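You operate a simulated robot arm through the tools that you are given. There is no shell and no other tool. Be economical: measure what you need, move in short steps, check, and stop when the job is done.

The job below is to be done with a simulated robot arm. You get a single attempt, and the scene is never put back.

## Task
Pour the open jar's sauce through the sieve into the sauce pan.
Fine: a spoonful may stay in the jar; put jar and sieve back. Set down upright: open jar.

The check looks at the end state, three seconds after you hand in, the way a careful person would. Anything else that was tipped, shoved, dropped, spilled or broken makes it a failure.

## Robot
A 6-joint arm with a fingered hand on a trunk, on a base that drives. Base frame: it is fixed to the floor where the robot stands at the start and does not move with it; the origin is under the middle of the robot, x ahead of it, y to its left, z up; the surface under the hand at the start is at about z = 806. Readings come in mm, rad, newtons and seconds.
With the tool pointing down near the work surface it reaches from about 460 to 940 mm from the robot's upright axis, wherever it stands. Its first joint turns from -2.897 to 2.897 rad. Payload 5 kg.
The TCP is the grasp point between the finger pads, 43 mm short of the fingertips. In the tool frame z runs along the fingers and y along their closing line. Largest opening 144 mm; the body of the gripper starts 50 mm behind the TCP. The gripper is a hand of 5 fingers: y runs from the thumb to the fingers, the wrist lies at [-21, -133, -233] in the tool frame.
Orientation is told as [roll, pitch, yaw] about the base's x, y, z axes, in that order, counted from this pose: with the fingers straight down and the wrist toward the robot, the tool's x, y and z point along [0, 1, 0], [1, 0, 0] and [0, 0, -1] of the base frame.

## Interface
- The arm moves only by the tool drive_tool. Its arguments are lists of equal length, an entry for each row: "xyz": the shift along the tool's x, y, z in mm, a list of three; "rotation": the turn, a rotation vector about the tool's x, y, z in rad, a list of three. In form: {"xyz": [[tx, ty, tz], ...], "rotation": [[rx, ry, rz], ...]}. A call has 1 to 12 rows; each row shifts and turns the commanded pose from where the row before left it, along the tool's axes as they then stand. Rows are played at 5 a second. More than 50 mm and 0.15 rad between two rows, and nothing of the call is played. Where a pose cannot be reached the arm comes as near as it can. A force on the tool above 40 N (or 10 N above the force at the start of the call, whichever is more), or a blocked arm, ends the call early, and 0.2 s more pass. In this call time passes only in rows, and 0.2 s behind the last. It gives the time, the measured TCP pose, the force on the tool (base axes), the opening and the grip force at its end, in the units of the frame above (readings bear some noise), with the torque about the TCP (base axes, N m) and any sound that the robot's microphone picked up.
- Cameras (640 x 400 px; columns grow to the right, rows downward): "scene" is now at [30.6, 154.2, 1444.7]; the picture's right is [-0.01, -1.00, 0.00], its down [-0.51, 0.01, -0.86] and it looks along [0.86, -0.01, -0.51] (base axes); focal length 249 px, centre (320, 200). "wrist" rides on the gripper at [86, -109, -168] in the tool frame; the picture's right is [-0.80, 0.28, -0.53], its down [-0.54, -0.73, 0.42] and it looks along [-0.27, 0.63, 0.73] (tool axes); focal length 275 px, centre (320, 200). There is no depth. A picture from a camera that has moved, and an enlarged one, comes with that camera's place and axes in the base frame and with its lens.
- snapshot(camera): a new picture of that camera. It takes no simulated time.
- lift_body(by): slides the trunk up (or, below 0, down) by that many mm; the arm and the scene camera ride with it, the base frame stays. It gives what a move gives, with no picture.
- drive_base(legs): drives the robot by 1 to 6 legs, each [ahead, left, turn to the left] in mm, mm and rad, along the robot's own axes; the way and the turn of a leg run together, so that a leg with both is an arc; at most 1500 mm and 3.142 rad a leg. The arm and the cameras ride along, it lands a little off, and it stops where it bumps. It gives what a move gives.
- move_fingers(index, middle, ring, little, thumb_bend, thumb_turn): sets how far each is bent, from 0 (flat) to 1 (curled in); at 0.3 the hand is open as for a grip, at 0.7 the pads meet at the TCP. One left out holds its place. A second passes; each finger stops where it meets its share of the squeeze, and holds until it gets a number again. It is the only way to open and close the hand. It gives what a move gives, with no picture; readings hold the bend of each and the force on index, middle, ring, little, thumb and palm. thumb_turn goes from beside the hand (0) to across from the fingers (1), as for a grip.
- pan_tilt(pan, tilt): turns the head with the scene camera to pan (to the left, within 2.705 rad either way) and tilt (down, from -0.506 to 1.204), counted from straight ahead of the robot. It gives what a move gives.
- inspect(camera, box): a new picture of the part [left, top, right, bottom] of that camera's present view, enlarged. It takes no simulated time.
- close_job(): hands the job in; it is judged then, once.

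Work in short steps. Places have to be worked out from the pictures, the camera data and where the tool is seen: move nearer, look again, correct. Check each grasp and each placing, and mend what went wrong. You have 120 turns and 82 pictures in all, those below and enlarged ones among them. Open the gripper and draw the arm clear of the work before you hand the job in, unless the task says otherwise; then end with one line.

The tools are called after "Emit:" by a JSON object that holds its "op" and its "data". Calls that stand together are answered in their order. drive_tool: Moves the arm, as the interface text tells. Its arguments: {"type":"object","properties":{"xyz":{"type":"array"},"rotation":{"type":"array"}},"required":["xyz","rotation"]} The other tools are called the same way: lift_body (by) slides the trunk up or down; move_fingers (index, middle, ring, little, thumb_bend, thumb_turn) moves the fingers one by one; drive_base (legs) drives the base; pan_tilt (pan, tilt) turns the head that bears the scene camera; snapshot (camera) takes a picture; inspect (camera, box) takes an enlarged picture of a part of a camera's view; close_job () hands the job in.

At the start:

```text
time_s: 0.0
eef_pos: [553.0, -35.7, 1269.3]
orientation: [0.001, 0.002, 0.001]
wrist_force: [0.6, 0.2, 0.0]
torque: [-0.01, -0.01, -0.02]
finger_gap: 143.7
grasp_force: 0.1
shape: jaw
bend: [0.3, 0.3, 0.3, 0.3, 0.3, 0.98]
finger forces: [0.0, 0.1, 0.0, 0.1, 0.1, 0.1]
trunk travel left (down, up): [-350.0, 240.0]
robot x, y, heading: [-0.5, 1.9, 0.001]
head pan, tilt: [-0.014, 0.536]
```

scene: 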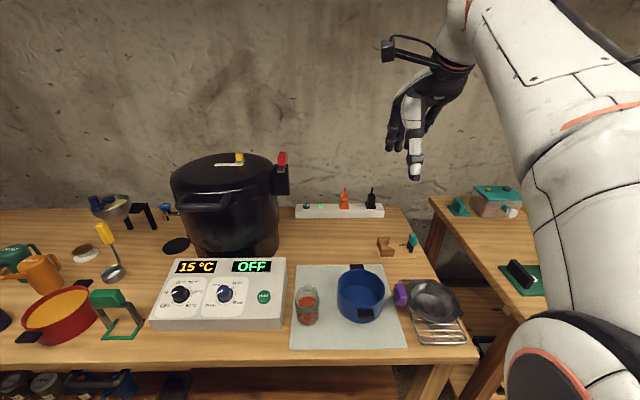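
wrist: 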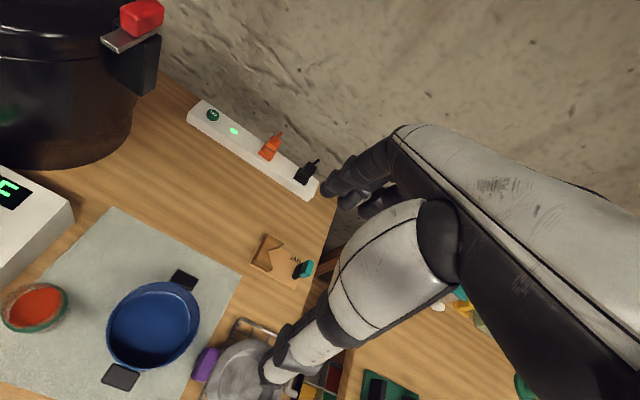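

I start by enlarging the area with the jar, pan and sieve.

Emit:
{"op": "inspect", "data": {"camera": "scene", "box": [280, 220, 490, 352]}}

Emit:
{"op": "inspect", "data": {"camera": "wrist", "box": [0, 220, 360, 400]}}

```text
3.03 times, centred on (385, 286) of scene
camera zoom: at [30.6, 154.2, 1444.7], right [-0.01, -1.0, 0.0], down [-0.51, 0.01, -0.86], along [0.86, -0.01, -0.51], focal length 756 px, centre (123, -61)
```

zoom: 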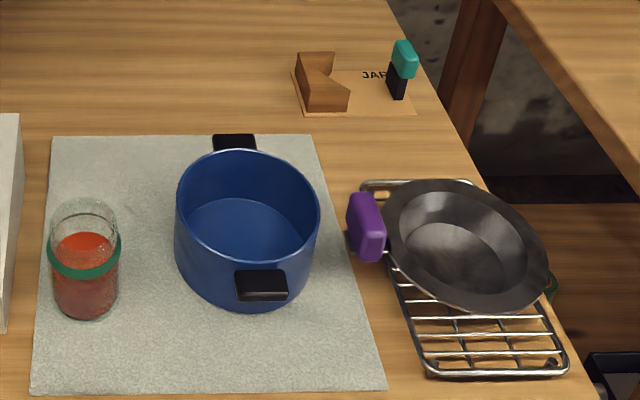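

```text
1.78 times, centred on (180, 310) of wrist
camera zoom: at [444.1, 49.2, 1436.8], right [0.28, -0.8, 0.53], down [-0.73, -0.54, -0.42], along [0.63, -0.27, -0.73], focal length 489 px, centre (569, 4)
```

zoom: 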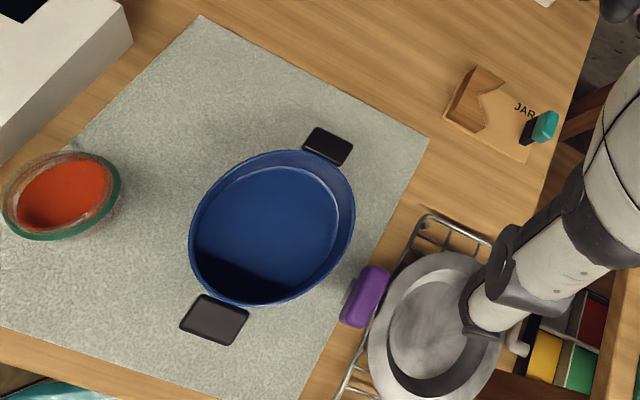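

I need to tell which object is the sieve and what the "JAR" board is. Enlarging more.

Emit:
{"op": "inspect", "data": {"camera": "scene", "box": [370, 225, 480, 350]}}

Emit:
{"op": "inspect", "data": {"camera": "scene", "box": [60, 180, 200, 290]}}

Emit:
{"op": "inspect", "data": {"camera": "wrist", "box": [240, 220, 330, 290]}}

```text
3.20 times, centred on (425, 288) of scene
camera zoom: at [30.6, 154.2, 1444.7], right [-0.01, -1.0, 0.0], down [-0.51, 0.01, -0.86], along [0.86, -0.01, -0.51], focal length 798 px, centre (-16, -80)
```

zoom: 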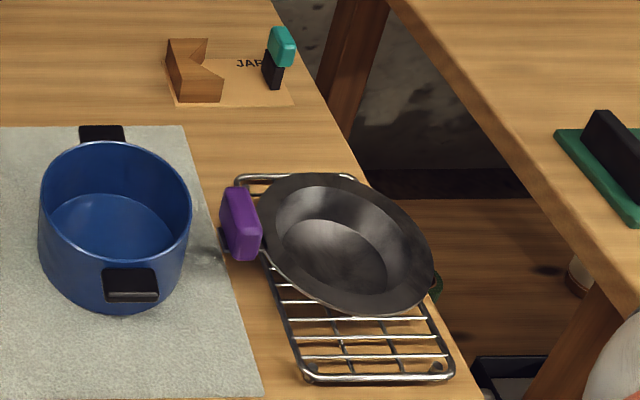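

```text
3.64 times, centred on (130, 235) of scene
camera zoom: at [30.6, 154.2, 1444.7], right [-0.01, -1.0, 0.0], down [-0.51, 0.01, -0.86], along [0.86, -0.01, -0.51], focal length 907 px, centre (1011, 73)
```

zoom: 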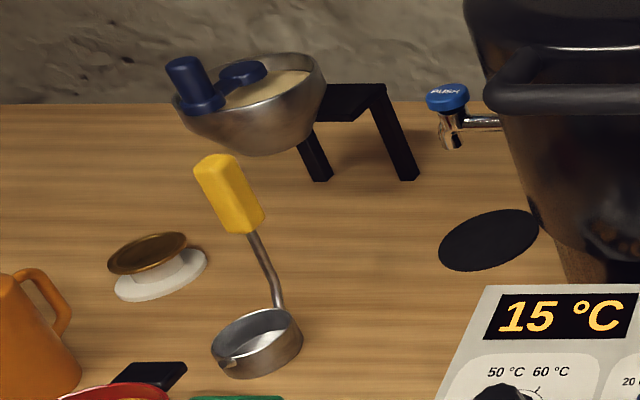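

```text
5.71 times, centred on (285, 255) of wrist
camera zoom: at [444.1, 49.2, 1436.8], right [0.28, -0.8, 0.53], down [-0.73, -0.54, -0.42], along [0.63, -0.27, -0.73], focal length 1573 px, centre (520, -114)
```

zoom: 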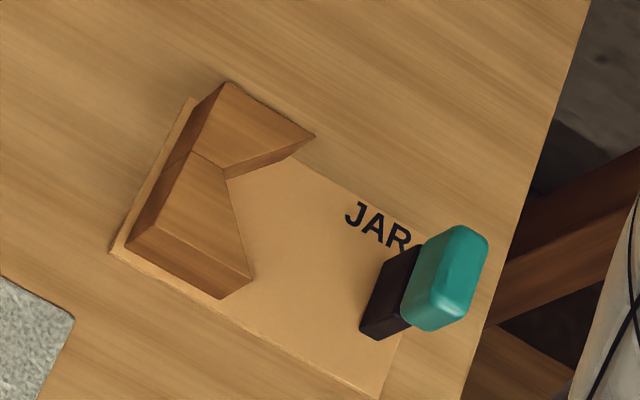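

The "JAR" board seems to be a clamp fixture. I turn the head to look for other sieve candidates around, to the left and to the right.

Emit:
{"op": "pan_tilt", "data": {"pan": 0.7, "tilt": 0.7}}

Emit:
{"op": "snapshot", "data": {"camera": "scene"}}

Emit:
{"op": "pan_tilt", "data": {"pan": -0.45, "tilt": 0.9}}

Emit:
{"op": "snapshot", "data": {"camera": "scene"}}

```text
time_s: 1.1
eef_pos: [552.8, -35.6, 1268.6]
orientation: [0.0, -0.001, -0.001]
wrist_force: [0.1, 0.3, 0.0]
torque: [0.01, 0.03, 0.0]
finger_gap: 143.7
grasp_force: 0.1
shape: jaw
bend: [0.3, 0.3, 0.3, 0.3, 0.3, 0.98]
finger forces: [0.1, 0.0, 0.0, 0.1, 0.1, 0.1]
trunk travel left (down, up): [-350.0, 240.0]
robot x, y, heading: [-1.8, -1.6, -0.002]
head pan, tilt: [0.7, 0.7]
```

```text
74 pictures are left
camera scene: at [5.5, 210.1, 1430.4], right [0.64, -0.77, 0.0], down [-0.49, -0.41, -0.77], along [0.59, 0.49, -0.64], focal length 249 px, centre (320, 200)
```

scene: 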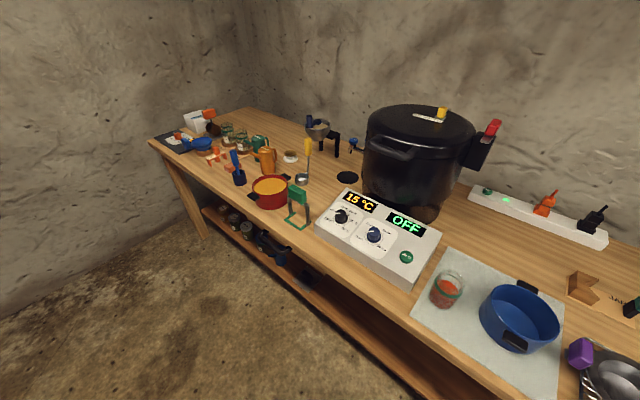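

```text
time_s: 2.5
eef_pos: [553.7, -35.7, 1269.1]
orientation: [-0.001, 0.0, -0.001]
wrist_force: [0.0, 0.1, -0.2]
torque: [-0.03, 0.01, -0.02]
finger_gap: 143.6
grasp_force: 0.0
shape: jaw
bend: [0.3, 0.3, 0.3, 0.3, 0.3, 0.98]
finger forces: [0.1, 0.1, 0.1, 0.0, 0.0, 0.0]
trunk travel left (down, up): [-350.0, 240.0]
robot x, y, heading: [1.6, -0.5, 0.001]
head pan, tilt: [-0.45, 0.901]
```

```text
73 pictures are left
camera scene: at [8.5, 122.6, 1414.2], right [-0.43, -0.9, 0.0], down [-0.71, 0.34, -0.62], along [0.56, -0.27, -0.78], focal length 249 px, centre (320, 200)
```

scene: 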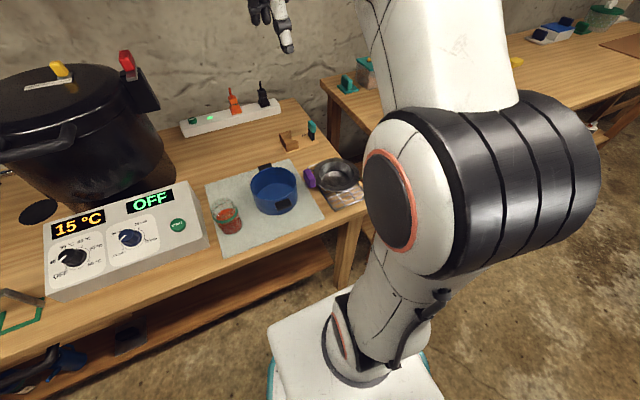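

On the far right table there's something green, basket-like. I look there.

Emit:
{"op": "inspect", "data": {"camera": "scene", "box": [510, 0, 640, 90]}}

Emit:
{"op": "pan_tilt", "data": {"pan": -1.2, "tilt": 0.5}}

Emit:
{"op": "snapshot", "data": {"camera": "scene"}}

```text
4.44 times, centred on (575, 45) of scene
camera zoom: at [8.5, 122.6, 1414.2], right [-0.43, -0.9, 0.0], down [-0.71, 0.34, -0.62], along [0.56, -0.27, -0.78], focal length 1108 px, centre (-813, 889)
```

zoom: 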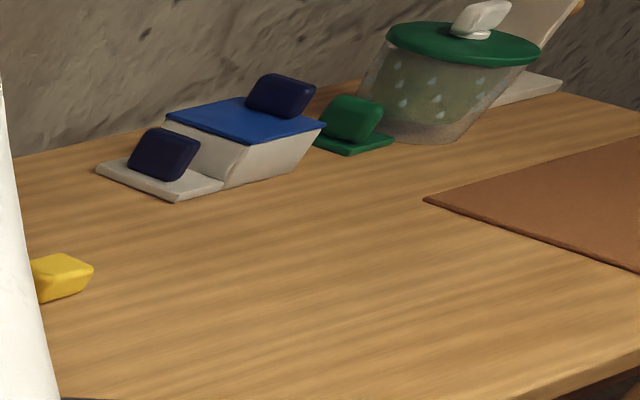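

```text
time_s: 3.5
eef_pos: [553.9, -35.4, 1268.8]
orientation: [0.0, 0.001, 0.0]
wrist_force: [-0.2, 0.5, -0.4]
torque: [0.01, -0.01, 0.0]
finger_gap: 143.8
grasp_force: 0.0
shape: jaw
bend: [0.3, 0.3, 0.3, 0.3, 0.3, 0.98]
finger forces: [0.0, 0.1, 0.0, 0.1, 0.0, 0.1]
trunk travel left (down, up): [-350.0, 240.0]
robot x, y, heading: [-1.7, -1.9, 0.002]
head pan, tilt: [-1.201, 0.499]
```

```text
71 pictures are left
camera scene: at [-26.6, 70.6, 1448.0], right [-0.93, -0.36, 0.0], down [-0.17, 0.45, -0.88], along [0.32, -0.82, -0.48], focal length 249 px, centre (320, 200)
```

scene: 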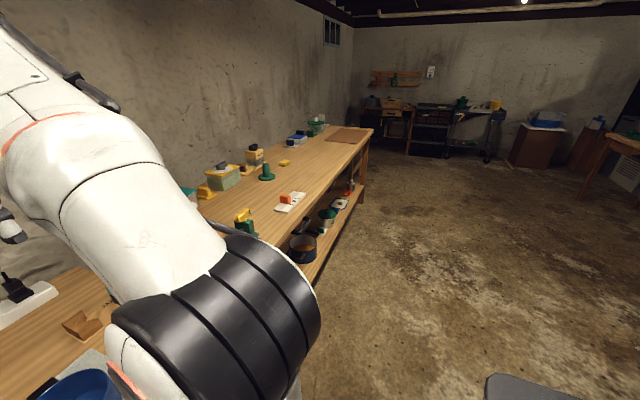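

The grey bowl with the purple handle on the rack is the likely sieve. I want a closer view; before backing up the base I check what's behind the robot.

Emit:
{"op": "pan_tilt", "data": {"pan": -2.6, "tilt": 0.6}}

Emit:
{"op": "snapshot", "data": {"camera": "scene"}}

Emit:
{"op": "pan_tilt", "data": {"pan": -0.1, "tilt": 0.85}}

```text
time_s: 5.1
eef_pos: [553.3, -35.6, 1268.4]
orientation: [-0.001, 0.0, 0.0]
wrist_force: [-0.1, -0.5, 0.3]
torque: [0.01, -0.03, -0.01]
finger_gap: 143.6
grasp_force: 0.0
shape: jaw
bend: [0.3, 0.3, 0.3, 0.3, 0.3, 0.98]
finger forces: [0.0, 0.0, 0.0, 0.1, 0.1, 0.0]
trunk travel left (down, up): [-350.0, 240.0]
robot x, y, heading: [1.8, 2.1, -0.001]
head pan, tilt: [-2.601, 0.6]
```

```text
70 pictures are left
camera scene: at [-135.3, 109.9, 1439.0], right [-0.52, 0.86, 0.0], down [0.48, 0.29, -0.83], along [-0.71, -0.43, -0.56], focal length 249 px, centre (320, 200)
```

scene: 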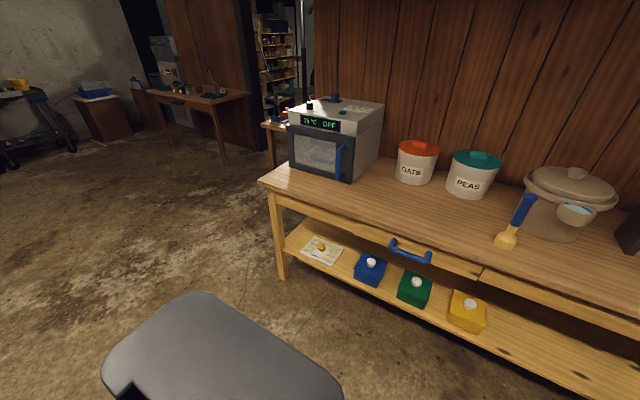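

```text
time_s: 7.3
eef_pos: [553.2, -36.8, 1268.3]
orientation: [0.001, 0.001, 0.0]
wrist_force: [-0.6, -0.1, 0.5]
torque: [-0.02, 0.02, 0.0]
finger_gap: 143.8
grasp_force: 0.0
shape: jaw
bend: [0.3, 0.3, 0.3, 0.3, 0.3, 0.98]
finger forces: [0.0, 0.0, 0.1, 0.0, 0.0, 0.0]
trunk travel left (down, up): [-350.0, 240.0]
robot x, y, heading: [-2.0, -1.3, 0.004]
head pan, tilt: [-0.099, 0.85]
```

Room behind is about half a metre. I back up 200 mm and shift 60 mm right, then lower the hand for a closer look with the wrist camera.

Emit:
{"op": "drive_base", "data": {"legs": [[-200, -60, 0]]}}

Emit:
{"op": "drive_tool", "data": {"xyz": [[0, 0, 40], [0, 0, 40], [0, 0, 40], [0, 0, 40], [0, 0, 40], [0, 0, 40]], "rotation": [[0, 0, 0], [0, 0, 0], [0, 0, 0], [0, 0, 0], [0, 0, 0], [0, 0, 0]]}}

Emit:
{"op": "snapshot", "data": {"camera": "wrist"}}

Emit:
{"op": "snapshot", "data": {"camera": "scene"}}

```text
time_s: 9.0
eef_pos: [353.8, -96.8, 1268.1]
orientation: [0.001, 0.0, -0.001]
wrist_force: [-0.6, 1.1, 0.1]
torque: [-0.05, -0.01, 0.02]
finger_gap: 143.9
grasp_force: 0.1
shape: jaw
bend: [0.3, 0.3, 0.3, 0.3, 0.3, 0.98]
finger forces: [0.0, 0.0, 0.0, 0.1, 0.0, 0.0]
trunk travel left (down, up): [-350.0, 240.0]
robot x, y, heading: [-196.4, -59.6, -0.002]
head pan, tilt: [-0.099, 0.85]
```

```text
time_s: 10.4
eef_pos: [353.8, -96.0, 1027.3]
orientation: [0.0, -0.002, -0.001]
wrist_force: [-0.3, 0.1, -0.2]
torque: [-0.04, 0.0, 0.0]
finger_gap: 143.8
grasp_force: 0.0
shape: jaw
bend: [0.3, 0.3, 0.3, 0.3, 0.3, 0.98]
finger forces: [0.0, 0.0, 0.1, 0.0, 0.0, 0.1]
trunk travel left (down, up): [-350.0, 240.0]
robot x, y, heading: [-195.0, -63.8, 0.001]
head pan, tilt: [-0.099, 0.85]
```

```text
69 pictures are left
camera wrist: at [245.6, -10.6, 1195.8], right [0.28, -0.8, 0.54], down [-0.73, -0.54, -0.42], along [0.63, -0.27, -0.73], focal length 275 px, centre (320, 200)
```

wrist: 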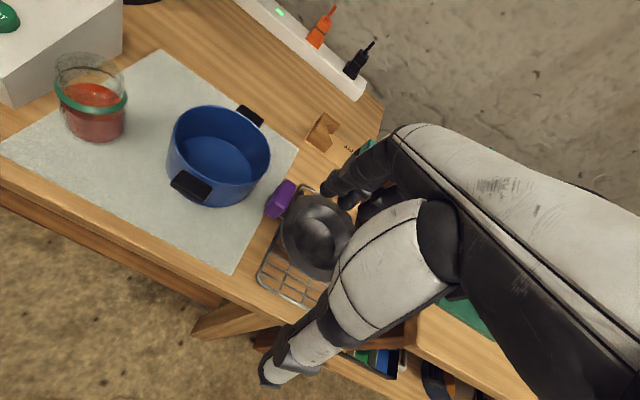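

```text
68 pictures are left
camera scene: at [-180.0, 87.5, 1418.2], right [-0.1, -0.99, 0.0], down [-0.75, 0.08, -0.66], along [0.66, -0.07, -0.75], focal length 249 px, centre (320, 200)
```

scene: 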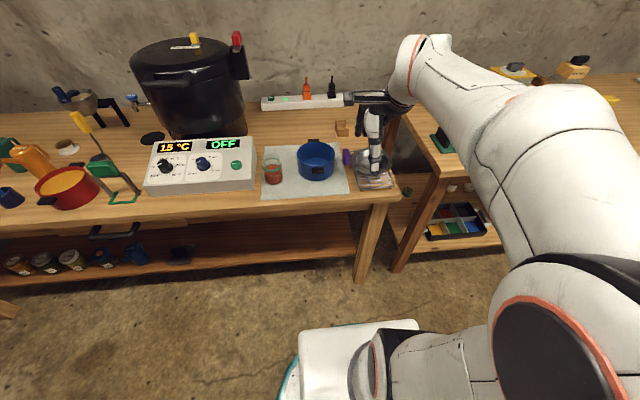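

The hand hides half of it; I shift right and down for a clearer view of the bowl.

Emit:
{"op": "drive_tool", "data": {"xyz": [[-45, -10, 0], [-45, -10, 0], [-40, -10, 30]], "rotation": [[0, 0, 0], [0, 0, 0], [0, 0, 0]]}}

Emit:
{"op": "inspect", "data": {"camera": "wrist", "box": [60, 60, 380, 340]}}

```text
refused: row 3 steps farther than a row can; nothing moved
```

```text
1.43 times, centred on (220, 200) of wrist
camera zoom: at [245.6, -10.6, 1195.8], right [0.28, -0.8, 0.54], down [-0.73, -0.54, -0.42], along [0.63, -0.27, -0.73], focal length 393 px, centre (463, 200)
```

zoom: 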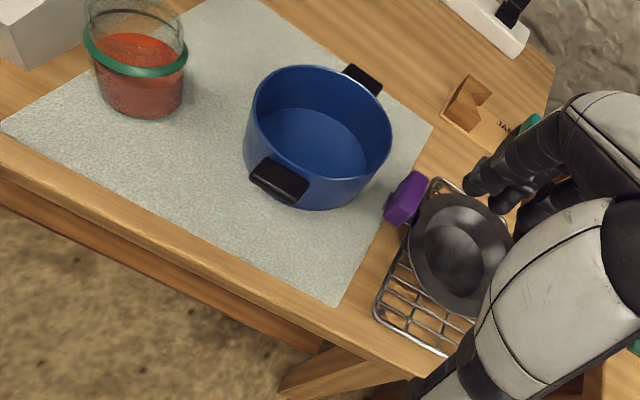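

That call was refused for step size; I repeat with smaller steps.

Emit:
{"op": "drive_tool", "data": {"xyz": [[-45, -10, 0], [-45, -10, 0], [-40, -10, 0], [0, 0, 30]], "rotation": [[0, 0, 0], [0, 0, 0], [0, 0, 0], [0, 0, 0]]}}

Emit:
{"op": "inspect", "data": {"camera": "wrist", "box": [60, 40, 320, 240]}}

```text
time_s: 11.4
eef_pos: [326.7, -226.2, 997.9]
orientation: [-0.001, -0.001, -0.002]
wrist_force: [-0.3, -0.8, 0.3]
torque: [0.02, -0.01, -0.03]
finger_gap: 143.9
grasp_force: 0.0
shape: jaw
bend: [0.3, 0.3, 0.3, 0.3, 0.3, 0.98]
finger forces: [0.1, 0.0, 0.0, 0.0, 0.0, 0.0]
trunk travel left (down, up): [-350.0, 240.0]
robot x, y, heading: [-201.2, -58.7, 0.001]
head pan, tilt: [-0.099, 0.85]
```

```text
2.00 times, centred on (190, 140) of wrist
camera zoom: at [216.6, -140.7, 1166.6], right [0.28, -0.8, 0.54], down [-0.73, -0.54, -0.42], along [0.63, -0.27, -0.73], focal length 551 px, centre (580, 320)
```

zoom: 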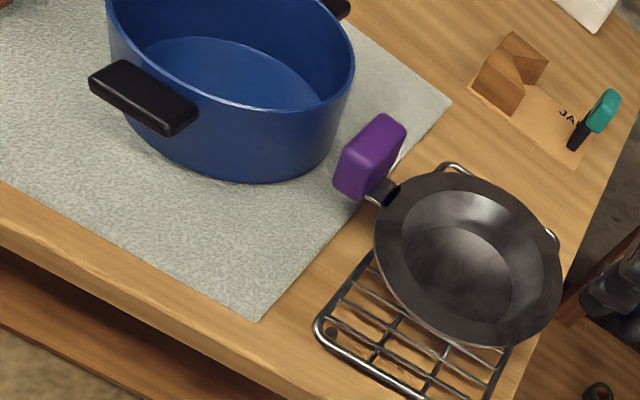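

Handle centre triangulates to about (484, -70, 872), bowl rim centre to (472, -159, 860), pan centre about (500, 35) with rim about z 879. I enlarge the handle and the bowl.

Emit:
{"op": "inspect", "data": {"camera": "wrist", "box": [180, 80, 310, 220]}}

Emit:
{"op": "inspect", "data": {"camera": "scene", "box": [250, 120, 410, 220]}}

```text
2.86 times, centred on (245, 150) of wrist
camera zoom: at [216.6, -140.7, 1166.6], right [0.28, -0.8, 0.54], down [-0.73, -0.54, -0.42], along [0.63, -0.27, -0.73], focal length 786 px, centre (534, 343)
```

zoom: 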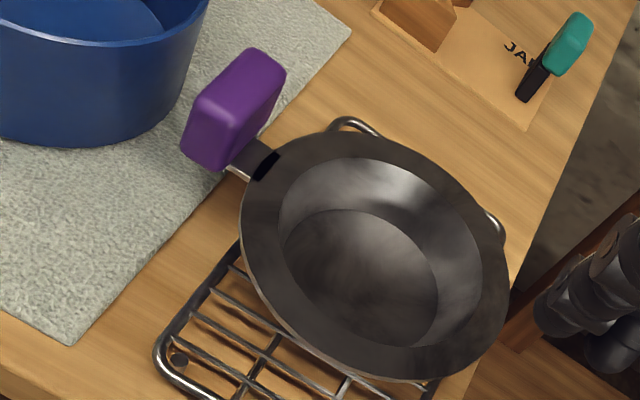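

```text
4.00 times, centred on (330, 170) of scene
camera zoom: at [-180.1, 87.3, 1418.2], right [-0.1, -0.99, 0.0], down [-0.75, 0.08, -0.66], along [0.66, -0.07, -0.75], focal length 997 px, centre (280, 320)
```

zoom: 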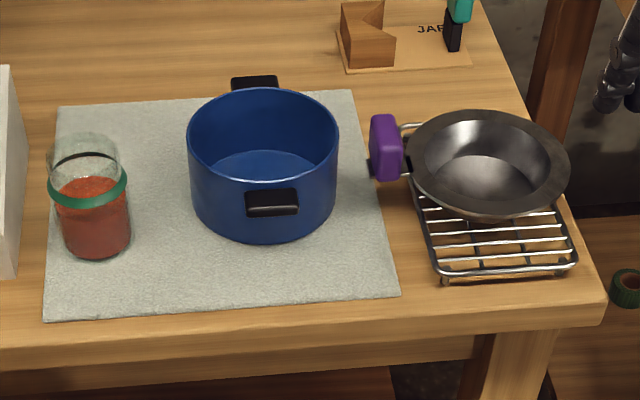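

The bowl has a wide flange (about 140 mm across) that should sit on the pan's 130 mm rim; the knob is roughly 32×25×50 mm and stands up. I curl ring and little fingers, bring the hand above the knob, and look at how the fingers lie.

Emit:
{"op": "move_fingers", "data": {"ring": 1.0, "little": 1.0}}

Emit:
{"op": "drive_tool", "data": {"xyz": [[0, 0, -30], [35, 35, 0], [35, 35, 0], [35, 35, 0], [35, 35, 0], [16, 17, 0]], "rotation": [[0, 0, 0], [0, 0, 0], [0, 0, 0.065], [0, 0, 0.065], [0, 0, 0], [0, 0, 0]]}}

Emit:
{"op": "inspect", "data": {"camera": "scene", "box": [250, 70, 450, 220]}}

Emit:
{"op": "snapshot", "data": {"camera": "wrist"}}

```text
time_s: 12.4
eef_pos: [326.4, -226.1, 998.0]
orientation: [0.001, -0.001, -0.001]
wrist_force: [-0.2, -0.1, -0.2]
torque: [0.02, 0.02, 0.02]
finger_gap: 149.2
grasp_force: 0.1
shape: fingers
bend: [0.3, 0.3, 1.0, 1.0, 0.3, 0.98]
finger forces: [0.0, 0.0, 0.0, 0.0, 0.0, 0.1]
trunk travel left (down, up): [-350.0, 240.0]
robot x, y, heading: [-197.6, -59.1, 0.002]
head pan, tilt: [-0.099, 0.85]
```

```text
time_s: 13.8
eef_pos: [490.7, -80.3, 1029.2]
orientation: [0.001, -0.001, -0.132]
wrist_force: [0.0, 0.5, 0.3]
torque: [-0.01, 0.02, -0.01]
finger_gap: 149.2
grasp_force: 0.0
shape: fingers
bend: [0.3, 0.3, 1.0, 1.0, 0.3, 0.98]
finger forces: [0.1, 0.1, 0.1, 0.0, 0.0, 0.1]
trunk travel left (down, up): [-350.0, 240.0]
robot x, y, heading: [-200.9, -57.0, -0.005]
head pan, tilt: [-0.099, 0.85]
```

```text
2.67 times, centred on (350, 145) of scene
camera zoom: at [-179.7, 87.5, 1418.1], right [-0.1, -0.99, 0.0], down [-0.75, 0.08, -0.66], along [0.66, -0.07, -0.75], focal length 665 px, centre (240, 347)
```

zoom: 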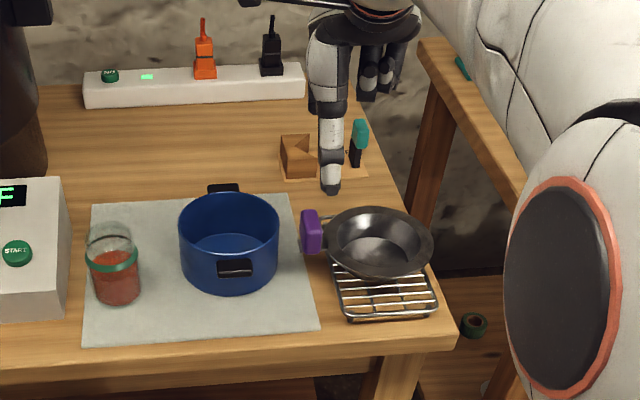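

```text
62 pictures are left
camera wrist: at [394.8, 18.0, 1195.9], right [0.18, -0.83, 0.53], down [-0.79, -0.44, -0.42], along [0.59, -0.35, -0.73], focal length 275 px, centre (320, 200)
```

wrist: 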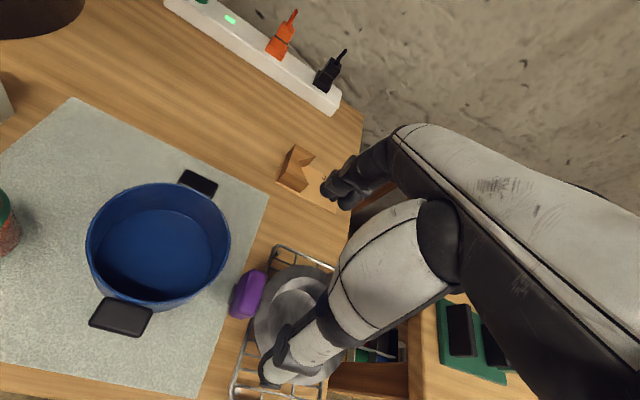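

Index is on the left (+y), curled ring/little on the right above the bowl, thumb in front. I correct to about (484, -75) and come down to just above the knob's top, then check.

Emit:
{"op": "drive_tool", "data": {"xyz": [[4, -7.6, 0], [0, 0, 40], [0, 0, 40]], "rotation": [[0, 0, 0], [0, 0, 0], [0, 0, 0]]}}

Emit:
{"op": "inspect", "data": {"camera": "scene", "box": [280, 90, 410, 190]}}

Emit:
{"op": "inspect", "data": {"camera": "wrist", "box": [150, 130, 410, 400]}}

```text
time_s: 14.6
eef_pos: [483.5, -75.9, 948.5]
orientation: [0.001, -0.001, -0.13]
wrist_force: [0.2, -0.3, -0.2]
torque: [0.0, 0.02, 0.01]
finger_gap: 149.6
grasp_force: 0.1
shape: fingers
bend: [0.3, 0.3, 1.0, 1.0, 0.3, 0.98]
finger forces: [0.1, 0.0, 0.0, 0.0, 0.1, 0.0]
trunk travel left (down, up): [-350.0, 240.0]
robot x, y, heading: [-198.8, -57.2, -0.006]
head pan, tilt: [-0.099, 0.85]
```

```text
4.00 times, centred on (345, 140) of scene
camera zoom: at [-179.7, 87.5, 1418.1], right [-0.1, -0.99, 0.0], down [-0.75, 0.08, -0.66], along [0.66, -0.07, -0.75], focal length 997 px, centre (220, 440)
```

zoom: 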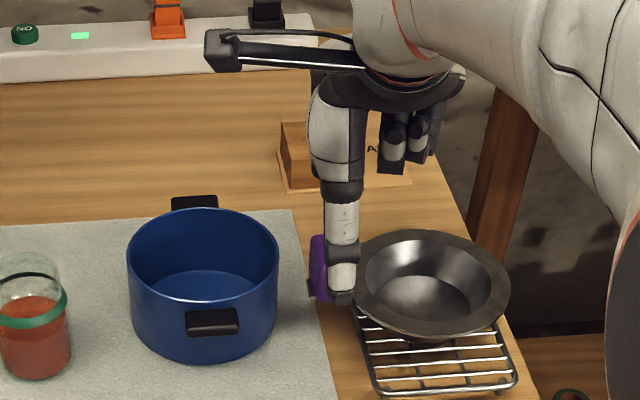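

```text
1.48 times, centred on (280, 265) of wrist
camera zoom: at [386.6, 22.7, 1117.6], right [0.18, -0.83, 0.53], down [-0.79, -0.44, -0.42], along [0.59, -0.35, -0.73], focal length 408 px, centre (379, 104)
```

zoom: 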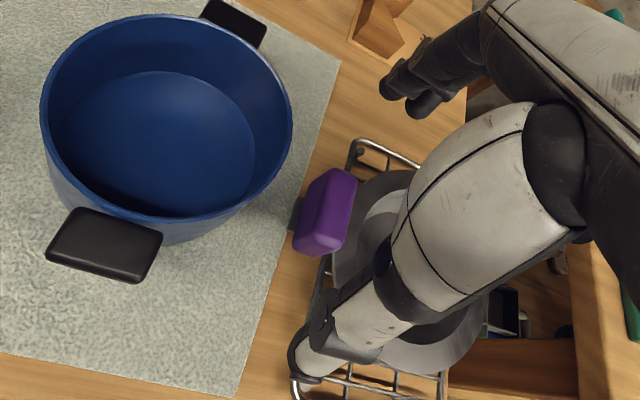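

Index lies about opposite the thumb, middle ~25 mm to the right of it. To have both on the knob and clear of the bowl flange I shift ~15 mm left, and take a look from the wrist.

Emit:
{"op": "drive_tool", "data": {"xyz": [[15, 2, 0], [0, 0, 20]], "rotation": [[0, 0, 0], [0, 0, 0]]}}

Emit:
{"op": "inspect", "data": {"camera": "wrist", "box": [220, 110, 420, 310]}}

Emit:
{"op": "inspect", "data": {"camera": "scene", "box": [305, 100, 405, 180]}}

```text
time_s: 15.2
eef_pos: [487.6, -61.7, 929.1]
orientation: [0.001, -0.003, -0.133]
wrist_force: [0.9, -0.2, 0.0]
torque: [-0.01, 0.01, -0.02]
finger_gap: 149.3
grasp_force: 0.0
shape: fingers
bend: [0.3, 0.3, 1.0, 1.0, 0.3, 0.98]
finger forces: [0.0, 0.0, 0.0, 0.1, 0.0, 0.1]
trunk travel left (down, up): [-350.0, 240.0]
robot x, y, heading: [-204.4, -61.9, -0.006]
head pan, tilt: [-0.099, 0.85]
```

```text
2.00 times, centred on (320, 210) of wrist
camera zoom: at [390.5, 38.5, 1097.2], right [0.18, -0.83, 0.53], down [-0.79, -0.44, -0.42], along [0.59, -0.35, -0.73], focal length 551 px, centre (320, 180)
```

zoom: 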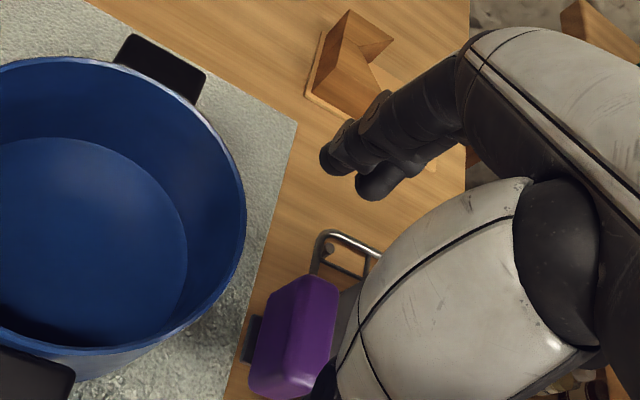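

```text
5.00 times, centred on (355, 140) of scene
camera zoom: at [-180.1, 87.6, 1418.1], right [-0.1, -0.99, 0.0], down [-0.75, 0.08, -0.66], along [0.66, -0.07, -0.75], focal length 1247 px, centre (145, 500)
```

zoom: 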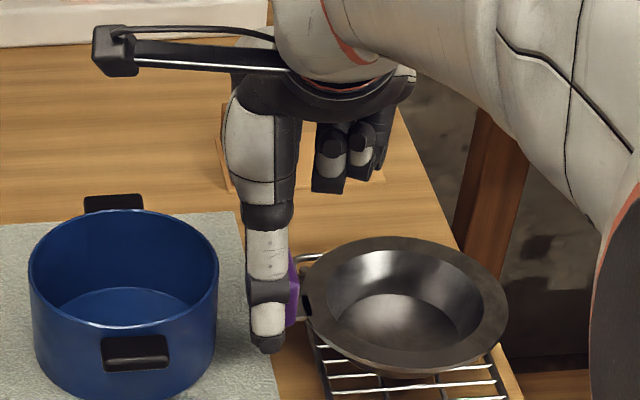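

Geometry looks right (index/middle straddle the knob's centre, thumb opposite). I descend to z ≈ 889.

Emit:
{"op": "drive_tool", "data": {"xyz": [[-3, -3.5, 0], [0, 0, 20], [0, 0, 20]], "rotation": [[0, 0, 0], [0, 0, 0], [0, 0, 0]]}}

Emit:
{"op": "inspect", "data": {"camera": "scene", "box": [305, 100, 405, 180]}}

Emit:
{"op": "inspect", "data": {"camera": "wrist", "box": [220, 110, 420, 310]}}

```text
time_s: 16.0
eef_pos: [484.0, -63.7, 888.3]
orientation: [0.0, 0.0, -0.13]
wrist_force: [-0.4, -0.2, 0.5]
torque: [-0.01, 0.0, 0.0]
finger_gap: 149.5
grasp_force: 0.2
shape: fingers
bend: [0.3, 0.3, 1.0, 1.0, 0.3, 0.98]
finger forces: [0.0, 0.0, 0.1, 0.0, 0.0, 0.0]
trunk travel left (down, up): [-350.0, 240.0]
robot x, y, heading: [-197.6, -63.1, 0.003]
head pan, tilt: [-0.099, 0.85]
```

```text
5.00 times, centred on (355, 140) of scene
camera zoom: at [-179.9, 87.5, 1418.1], right [-0.1, -0.99, 0.0], down [-0.75, 0.08, -0.66], along [0.66, -0.07, -0.75], focal length 1247 px, centre (145, 500)
```

zoom: 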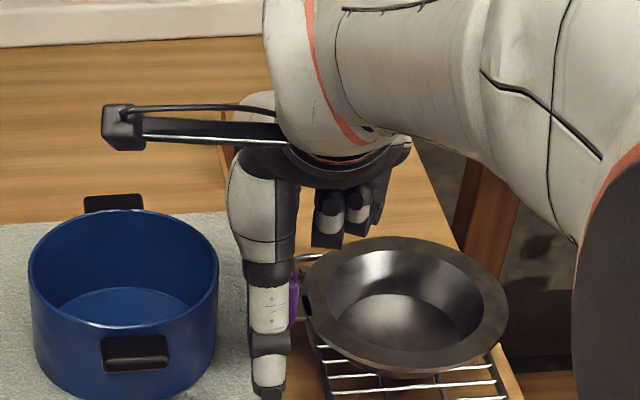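

```text
2.00 times, centred on (320, 210) of wrist
camera zoom: at [387.4, 35.1, 1057.0], right [0.18, -0.83, 0.53], down [-0.79, -0.44, -0.42], along [0.59, -0.35, -0.73], focal length 551 px, centre (320, 180)
```

zoom: 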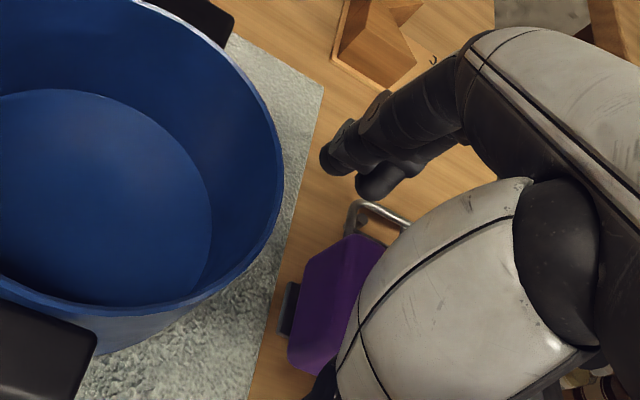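

Clear of the bowl. I close partly, then check before squeezing.

Emit:
{"op": "move_fingers", "data": {"index": 0.57, "middle": 0.57, "thumb_bend": 0.57}}

Emit:
{"op": "inspect", "data": {"camera": "wrist", "box": [220, 150, 420, 350]}}

Emit:
{"op": "inspect", "data": {"camera": "scene", "box": [305, 100, 405, 180]}}

```text
time_s: 17.0
eef_pos: [484.1, -63.0, 889.1]
orientation: [0.001, 0.0, -0.131]
wrist_force: [0.1, 0.1, -0.6]
torque: [-0.01, 0.02, -0.02]
finger_gap: 57.5
grasp_force: 0.1
shape: fingers
bend: [0.56, 0.56, 1.0, 1.0, 0.56, 0.98]
finger forces: [0.1, 0.1, 0.0, 0.0, 0.2, 0.0]
trunk travel left (down, up): [-350.0, 240.0]
robot x, y, heading: [-200.8, -60.8, -0.001]
head pan, tilt: [-0.099, 0.85]
```

```text
2.00 times, centred on (320, 250) of wrist
camera zoom: at [387.4, 35.1, 1057.1], right [0.18, -0.83, 0.53], down [-0.79, -0.44, -0.42], along [0.59, -0.35, -0.73], focal length 551 px, centre (320, 100)
```

zoom: 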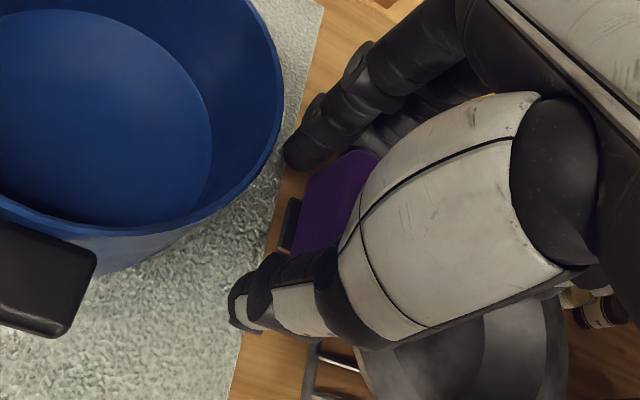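

```text
5.00 times, centred on (355, 140) of scene
camera zoom: at [-179.9, 87.5, 1418.1], right [-0.1, -0.99, 0.0], down [-0.75, 0.08, -0.66], along [0.66, -0.07, -0.75], focal length 1247 px, centre (145, 500)
```

zoom: 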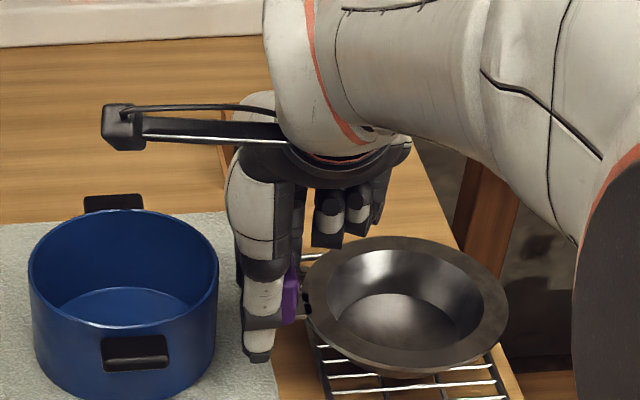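

Thumb and index lie a bit left of the knob's middle; I shift 4 mm right and then squeeze.

Emit:
{"op": "drive_tool", "data": {"xyz": [[-4, 0, 0]], "rotation": [[0, 0, 0]]}}

Emit:
{"op": "move_fingers", "data": {"index": 0.72, "middle": 0.72, "thumb_bend": 0.72}}

Emit:
{"op": "inspect", "data": {"camera": "scene", "box": [305, 100, 405, 180]}}

```text
time_s: 17.4
eef_pos: [482.6, -68.3, 888.2]
orientation: [0.0, 0.002, -0.13]
wrist_force: [0.0, 0.1, 0.3]
torque: [0.0, 0.02, 0.01]
finger_gap: 57.3
grasp_force: 0.3
shape: fingers
bend: [0.56, 0.56, 1.0, 1.0, 0.56, 0.97]
finger forces: [0.0, 0.0, 0.0, 0.0, 0.1, 0.0]
trunk travel left (down, up): [-350.0, 240.0]
robot x, y, heading: [-198.5, -62.2, -0.006]
head pan, tilt: [-0.099, 0.85]
```

```text
time_s: 18.4
eef_pos: [482.8, -68.3, 890.0]
orientation: [0.0, -0.001, -0.128]
wrist_force: [-0.4, 0.3, -0.2]
torque: [0.03, 0.0, 0.01]
finger_gap: 48.3
grasp_force: 18.1
shape: fingers
bend: [0.58, 0.64, 1.0, 1.0, 0.61, 0.96]
finger forces: [9.0, 9.8, 0.0, 0.1, 16.8, 0.0]
trunk travel left (down, up): [-350.0, 240.0]
robot x, y, heading: [-199.9, -63.2, -0.0]
head pan, tilt: [-0.099, 0.85]
```

```text
5.00 times, centred on (355, 140) of scene
camera zoom: at [-179.8, 87.5, 1418.1], right [-0.1, -0.99, 0.0], down [-0.75, 0.08, -0.66], along [0.66, -0.07, -0.75], focal length 1247 px, centre (145, 500)
```

zoom: 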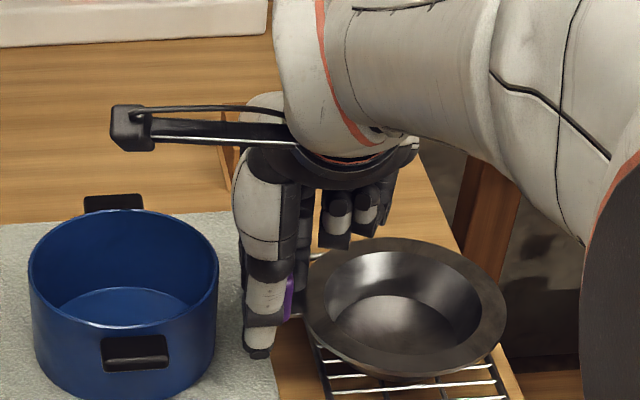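

All three digits hold (18 N). I lift 20 mm slowly and watch.

Emit:
{"op": "drive_tool", "data": {"xyz": [[0, 0, -5], [0, 0, -5], [0, 0, -10]], "rotation": [[0, 0, 0], [0, 0, 0], [0, 0, 0]]}}

Emit:
{"op": "inspect", "data": {"camera": "scene", "box": [305, 100, 405, 180]}}

```text
time_s: 19.2
eef_pos: [483.2, -68.4, 908.3]
orientation: [0.002, 0.001, -0.133]
wrist_force: [0.4, 0.8, -1.5]
torque: [0.07, -0.01, 0.02]
finger_gap: 48.3
grasp_force: 18.0
shape: fingers
bend: [0.58, 0.64, 1.0, 1.0, 0.61, 0.96]
finger forces: [8.9, 9.9, 0.1, 0.0, 16.7, 0.0]
trunk travel left (down, up): [-350.0, 240.0]
robot x, y, heading: [-197.2, -61.0, -0.006]
head pan, tilt: [-0.099, 0.85]
```

```text
5.00 times, centred on (355, 140) of scene
camera zoom: at [-179.8, 87.5, 1418.1], right [-0.1, -0.99, 0.0], down [-0.75, 0.08, -0.66], along [0.66, -0.07, -0.75], focal length 1247 px, centre (145, 500)
```

zoom: 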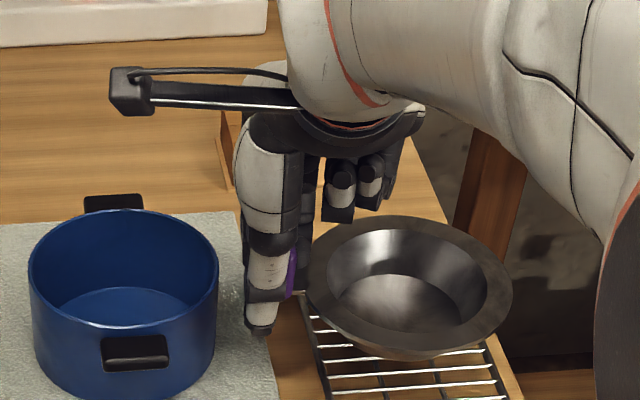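

The sieve (≈1.5 N) came up level. I lift it a further 80 mm, then carry it left while turning 0.75 rad so that its knob ends up behind-left of the pan, away from the jar and the pan's tabs.

Emit:
{"op": "drive_tool", "data": {"xyz": [[0, 0, -20], [0, 0, -20], [0, 0, -20], [0, 0, -20]], "rotation": [[0, 0, 0], [0, 0, 0], [0, 0, 0], [0, 0, 0]]}}

Emit:
{"op": "drive_tool", "data": {"xyz": [[17.2, 6.5, 0], [17.2, 6.5, 0], [18, 3.8, 0], [18, 3.8, 0], [18.4, 1.1, 0], [18.4, 1.1, 0], [18.4, -1.7, 0], [18.4, -1.7, 0], [17.9, -4.4, 0], [17.9, -4.4, 0]], "rotation": [[0, 0, 0.075], [0, 0, 0.075], [0, 0, 0.075], [0, 0, 0.075], [0, 0, 0.075], [0, 0, 0.075], [0, 0, 0.075], [0, 0, 0.075], [0, 0, 0.075], [0, 0, 0.075]]}}

Emit:
{"op": "inspect", "data": {"camera": "scene", "box": [230, 60, 410, 200]}}

Emit:
{"op": "snapshot", "data": {"camera": "wrist"}}

```text
time_s: 20.2
eef_pos: [483.7, -67.6, 989.1]
orientation: [-0.001, -0.001, -0.132]
wrist_force: [0.9, 0.7, 0.0]
torque: [0.06, -0.02, 0.01]
finger_gap: 48.4
grasp_force: 17.8
shape: fingers
bend: [0.58, 0.64, 1.0, 1.0, 0.61, 0.96]
finger forces: [8.9, 10.3, 0.0, 0.0, 16.6, 0.0]
trunk travel left (down, up): [-350.0, 240.0]
robot x, y, heading: [-197.5, -64.7, -0.002]
head pan, tilt: [-0.099, 0.85]
```

```text
time_s: 22.4
eef_pos: [573.7, 92.0, 989.1]
orientation: [-0.002, 0.001, -0.883]
wrist_force: [0.2, -0.2, -1.6]
torque: [0.07, -0.05, 0.0]
finger_gap: 48.5
grasp_force: 18.4
shape: fingers
bend: [0.58, 0.64, 1.0, 1.0, 0.61, 0.96]
finger forces: [9.0, 10.6, 0.1, 0.1, 16.3, 0.1]
trunk travel left (down, up): [-350.0, 240.0]
robot x, y, heading: [-204.2, -55.0, -0.002]
head pan, tilt: [-0.099, 0.85]
```

```text
2.86 times, centred on (320, 130) of scene
camera zoom: at [-179.7, 87.5, 1418.1], right [-0.1, -0.99, 0.0], down [-0.75, 0.08, -0.66], along [0.66, -0.07, -0.75], focal length 712 px, centre (320, 400)
```

zoom: 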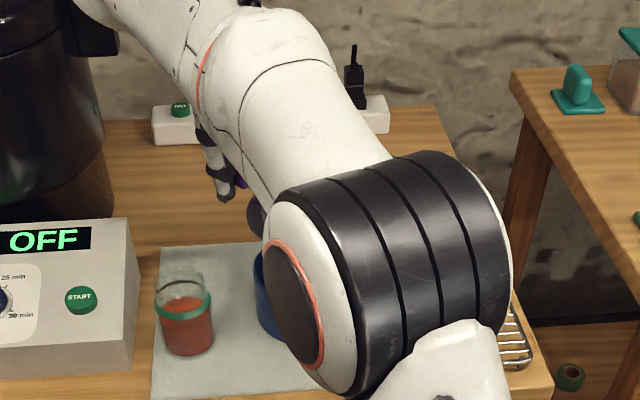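

```text
50 pictures are left
camera wrist: at [571.6, 228.6, 1157.9], right [-0.44, -0.72, 0.53], down [-0.88, 0.22, -0.42], along [0.19, -0.65, -0.73], focal length 275 px, centre (320, 200)
```

wrist: 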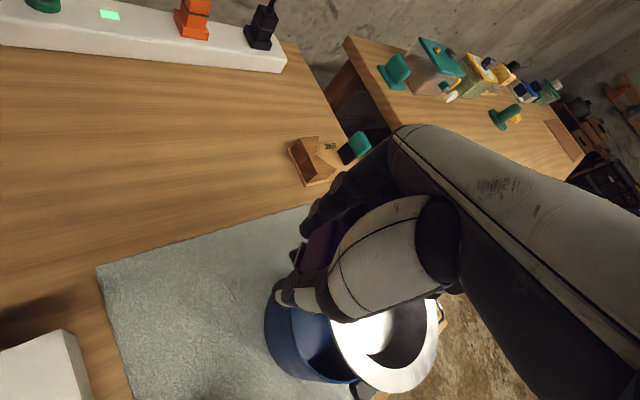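

The arm hides the pan from the head camera; I use the wrist camera enlarged to see bowl versus pan.

Emit:
{"op": "inspect", "data": {"camera": "wrist", "box": [220, 240, 476, 400]}}

```text
2.50 times, centred on (348, 320) of wrist
camera zoom: at [571.6, 228.6, 1157.9], right [-0.44, -0.72, 0.53], down [-0.88, 0.22, -0.42], along [0.19, -0.65, -0.73], focal length 688 px, centre (250, -100)
```

zoom: 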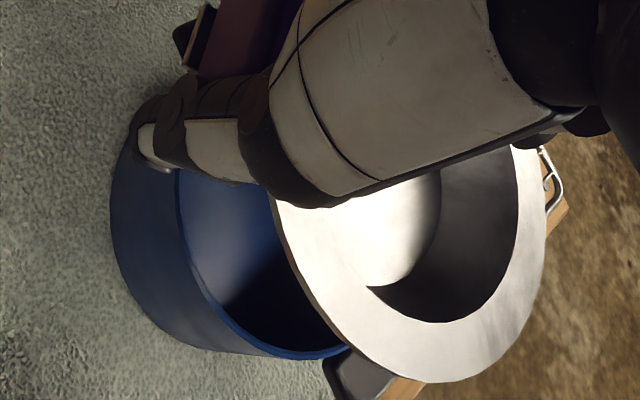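

From the wrist view: sieve centre ≈ (504, 34.5), pan centre ≈ (501, 33). I correct by ~3 mm and lower 55 mm, then check again.

Emit:
{"op": "drive_tool", "data": {"xyz": [[-3.3, -0.8, 0], [0, 0, 20], [0, 0, 20], [0, 0, 15]], "rotation": [[0, 0, 0], [0, 0, 0], [0, 0, 0], [0, 0, 0]]}}

Emit:
{"op": "inspect", "data": {"camera": "wrist", "box": [220, 240, 476, 400]}}

```text
time_s: 23.4
eef_pos: [574.5, 89.3, 933.1]
orientation: [0.0, 0.0, -0.882]
wrist_force: [-0.2, -0.2, -0.5]
torque: [0.04, -0.06, -0.01]
finger_gap: 48.4
grasp_force: 17.9
shape: fingers
bend: [0.58, 0.64, 1.0, 1.0, 0.61, 0.96]
finger forces: [9.1, 10.8, 0.0, 0.1, 16.4, 0.0]
trunk travel left (down, up): [-350.0, 240.0]
robot x, y, heading: [-195.4, -61.0, -0.001]
head pan, tilt: [-0.099, 0.85]
```

```text
2.50 times, centred on (348, 320) of wrist
camera zoom: at [570.6, 227.0, 1102.5], right [-0.43, -0.73, 0.53], down [-0.88, 0.21, -0.42], along [0.19, -0.65, -0.73], focal length 688 px, centre (250, -100)
```

zoom: 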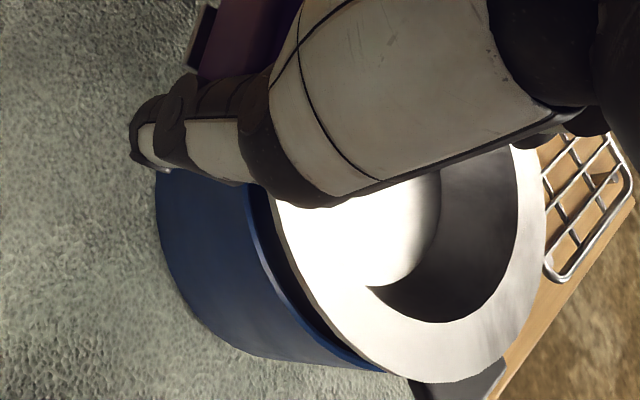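

Within a few mm; I nudge 3 mm toward the robot and lower until contact.

Emit:
{"op": "drive_tool", "data": {"xyz": [[-2.3, -1.9, 0], [0, 0, 10], [0, 0, 6]], "rotation": [[0, 0, 0], [0, 0, 0], [0, 0, 0]]}}

Emit:
{"op": "inspect", "data": {"camera": "wrist", "box": [220, 240, 476, 400]}}

```text
time_s: 24.2
eef_pos: [569.8, 89.6, 918.3]
orientation: [0.002, -0.002, -0.882]
wrist_force: [2.3, 2.7, 3.6]
torque: [-0.14, -0.02, 0.06]
finger_gap: 48.2
grasp_force: 20.8
shape: fingers
bend: [0.58, 0.64, 1.0, 1.0, 0.61, 0.96]
finger forces: [8.6, 15.0, 0.0, 0.0, 17.5, 0.0]
trunk travel left (down, up): [-350.0, 240.0]
robot x, y, heading: [-199.4, -60.6, -0.002]
head pan, tilt: [-0.099, 0.85]
```

```text
2.50 times, centred on (348, 320) of wrist
camera zoom: at [565.8, 227.3, 1086.9], right [-0.44, -0.73, 0.53], down [-0.88, 0.21, -0.43], along [0.19, -0.65, -0.73], focal length 688 px, centre (250, -100)
```

zoom: 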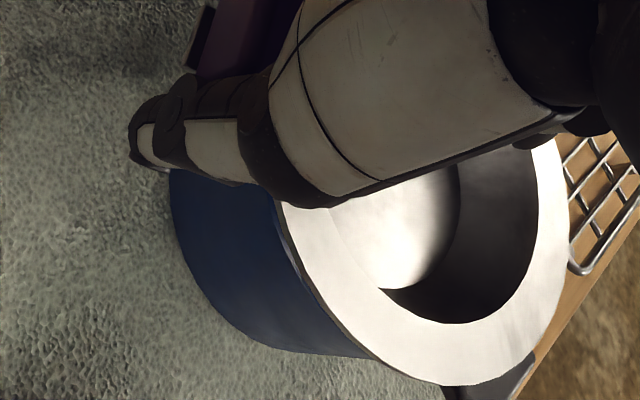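

The sieve touched and its far side tipped up ~10 mm: the pan rim is a little higher than I judged. I raise 7 mm and re-measure the offset.

Emit:
{"op": "drive_tool", "data": {"xyz": [[0, 0, -7]], "rotation": [[0, 0, 0]]}}

Emit:
{"op": "inspect", "data": {"camera": "wrist", "box": [260, 270, 468, 400]}}

```text
time_s: 24.6
eef_pos: [568.9, 88.8, 923.6]
orientation: [0.0, 0.001, -0.884]
wrist_force: [0.5, 0.3, -1.5]
torque: [0.07, -0.05, 0.02]
finger_gap: 45.5
grasp_force: 18.0
shape: fingers
bend: [0.58, 0.64, 1.0, 1.0, 0.62, 0.96]
finger forces: [7.7, 11.8, 0.0, 0.1, 14.8, 0.1]
trunk travel left (down, up): [-350.0, 240.0]
robot x, y, heading: [-200.6, -59.6, -0.002]
head pan, tilt: [-0.099, 0.85]
```

```text
3.08 times, centred on (364, 335) of wrist
camera zoom: at [565.7, 226.8, 1092.0], right [-0.43, -0.73, 0.53], down [-0.88, 0.22, -0.42], along [0.19, -0.65, -0.73], focal length 847 px, centre (185, -215)
```

zoom: 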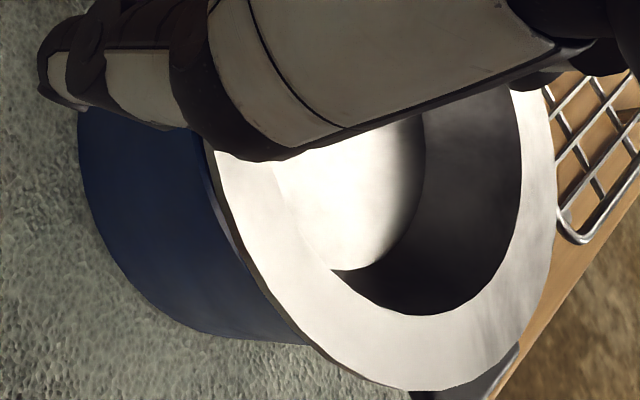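

Now free again; the pan centre appears ~3–4 mm further left (+y) than the bowl centre. I shift and lower in small steps.

Emit:
{"op": "drive_tool", "data": {"xyz": [[3, -2.1, 0], [0, 0, 2], [0, 0, 1.5]], "rotation": [[0, 0, 0], [0, 0, 0], [0, 0, 0]]}}

Emit:
{"op": "inspect", "data": {"camera": "wrist", "box": [260, 270, 468, 400]}}

```text
time_s: 25.4
eef_pos: [570.8, 93.3, 921.4]
orientation: [0.001, 0.0, -0.88]
wrist_force: [0.1, 0.4, -1.4]
torque: [0.06, -0.08, -0.01]
finger_gap: 45.5
grasp_force: 17.0
shape: fingers
bend: [0.58, 0.64, 1.0, 1.0, 0.62, 0.96]
finger forces: [7.8, 11.7, 0.0, 0.0, 14.7, 0.1]
trunk travel left (down, up): [-350.0, 240.0]
robot x, y, heading: [-196.6, -59.4, -0.004]
head pan, tilt: [-0.099, 0.85]
```

```text
3.08 times, centred on (364, 335) of wrist
camera zoom: at [567.3, 230.5, 1089.1], right [-0.43, -0.73, 0.53], down [-0.88, 0.22, -0.42], along [0.19, -0.65, -0.73], focal length 847 px, centre (185, -215)
```

zoom: 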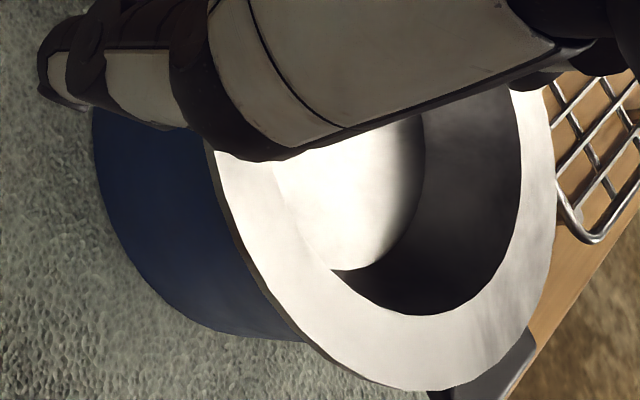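

No contact yet; the flange now overhangs the rim. I lower 3 mm more.

Emit:
{"op": "drive_tool", "data": {"xyz": [[0, 0, 1.5], [0, 0, 1.5]], "rotation": [[0, 0, 0], [0, 0, 0]]}}

```text
time_s: 26.0
eef_pos: [570.2, 92.8, 917.1]
orientation: [-0.002, 0.0, -0.881]
wrist_force: [0.6, 0.5, -0.8]
torque: [0.03, -0.07, -0.02]
finger_gap: 45.9
grasp_force: 16.8
shape: fingers
bend: [0.58, 0.64, 1.0, 1.0, 0.62, 0.96]
finger forces: [7.9, 11.8, 0.1, 0.1, 14.7, 0.0]
trunk travel left (down, up): [-350.0, 240.0]
robot x, y, heading: [-200.6, -60.8, -0.001]
head pan, tilt: [-0.099, 0.85]
```

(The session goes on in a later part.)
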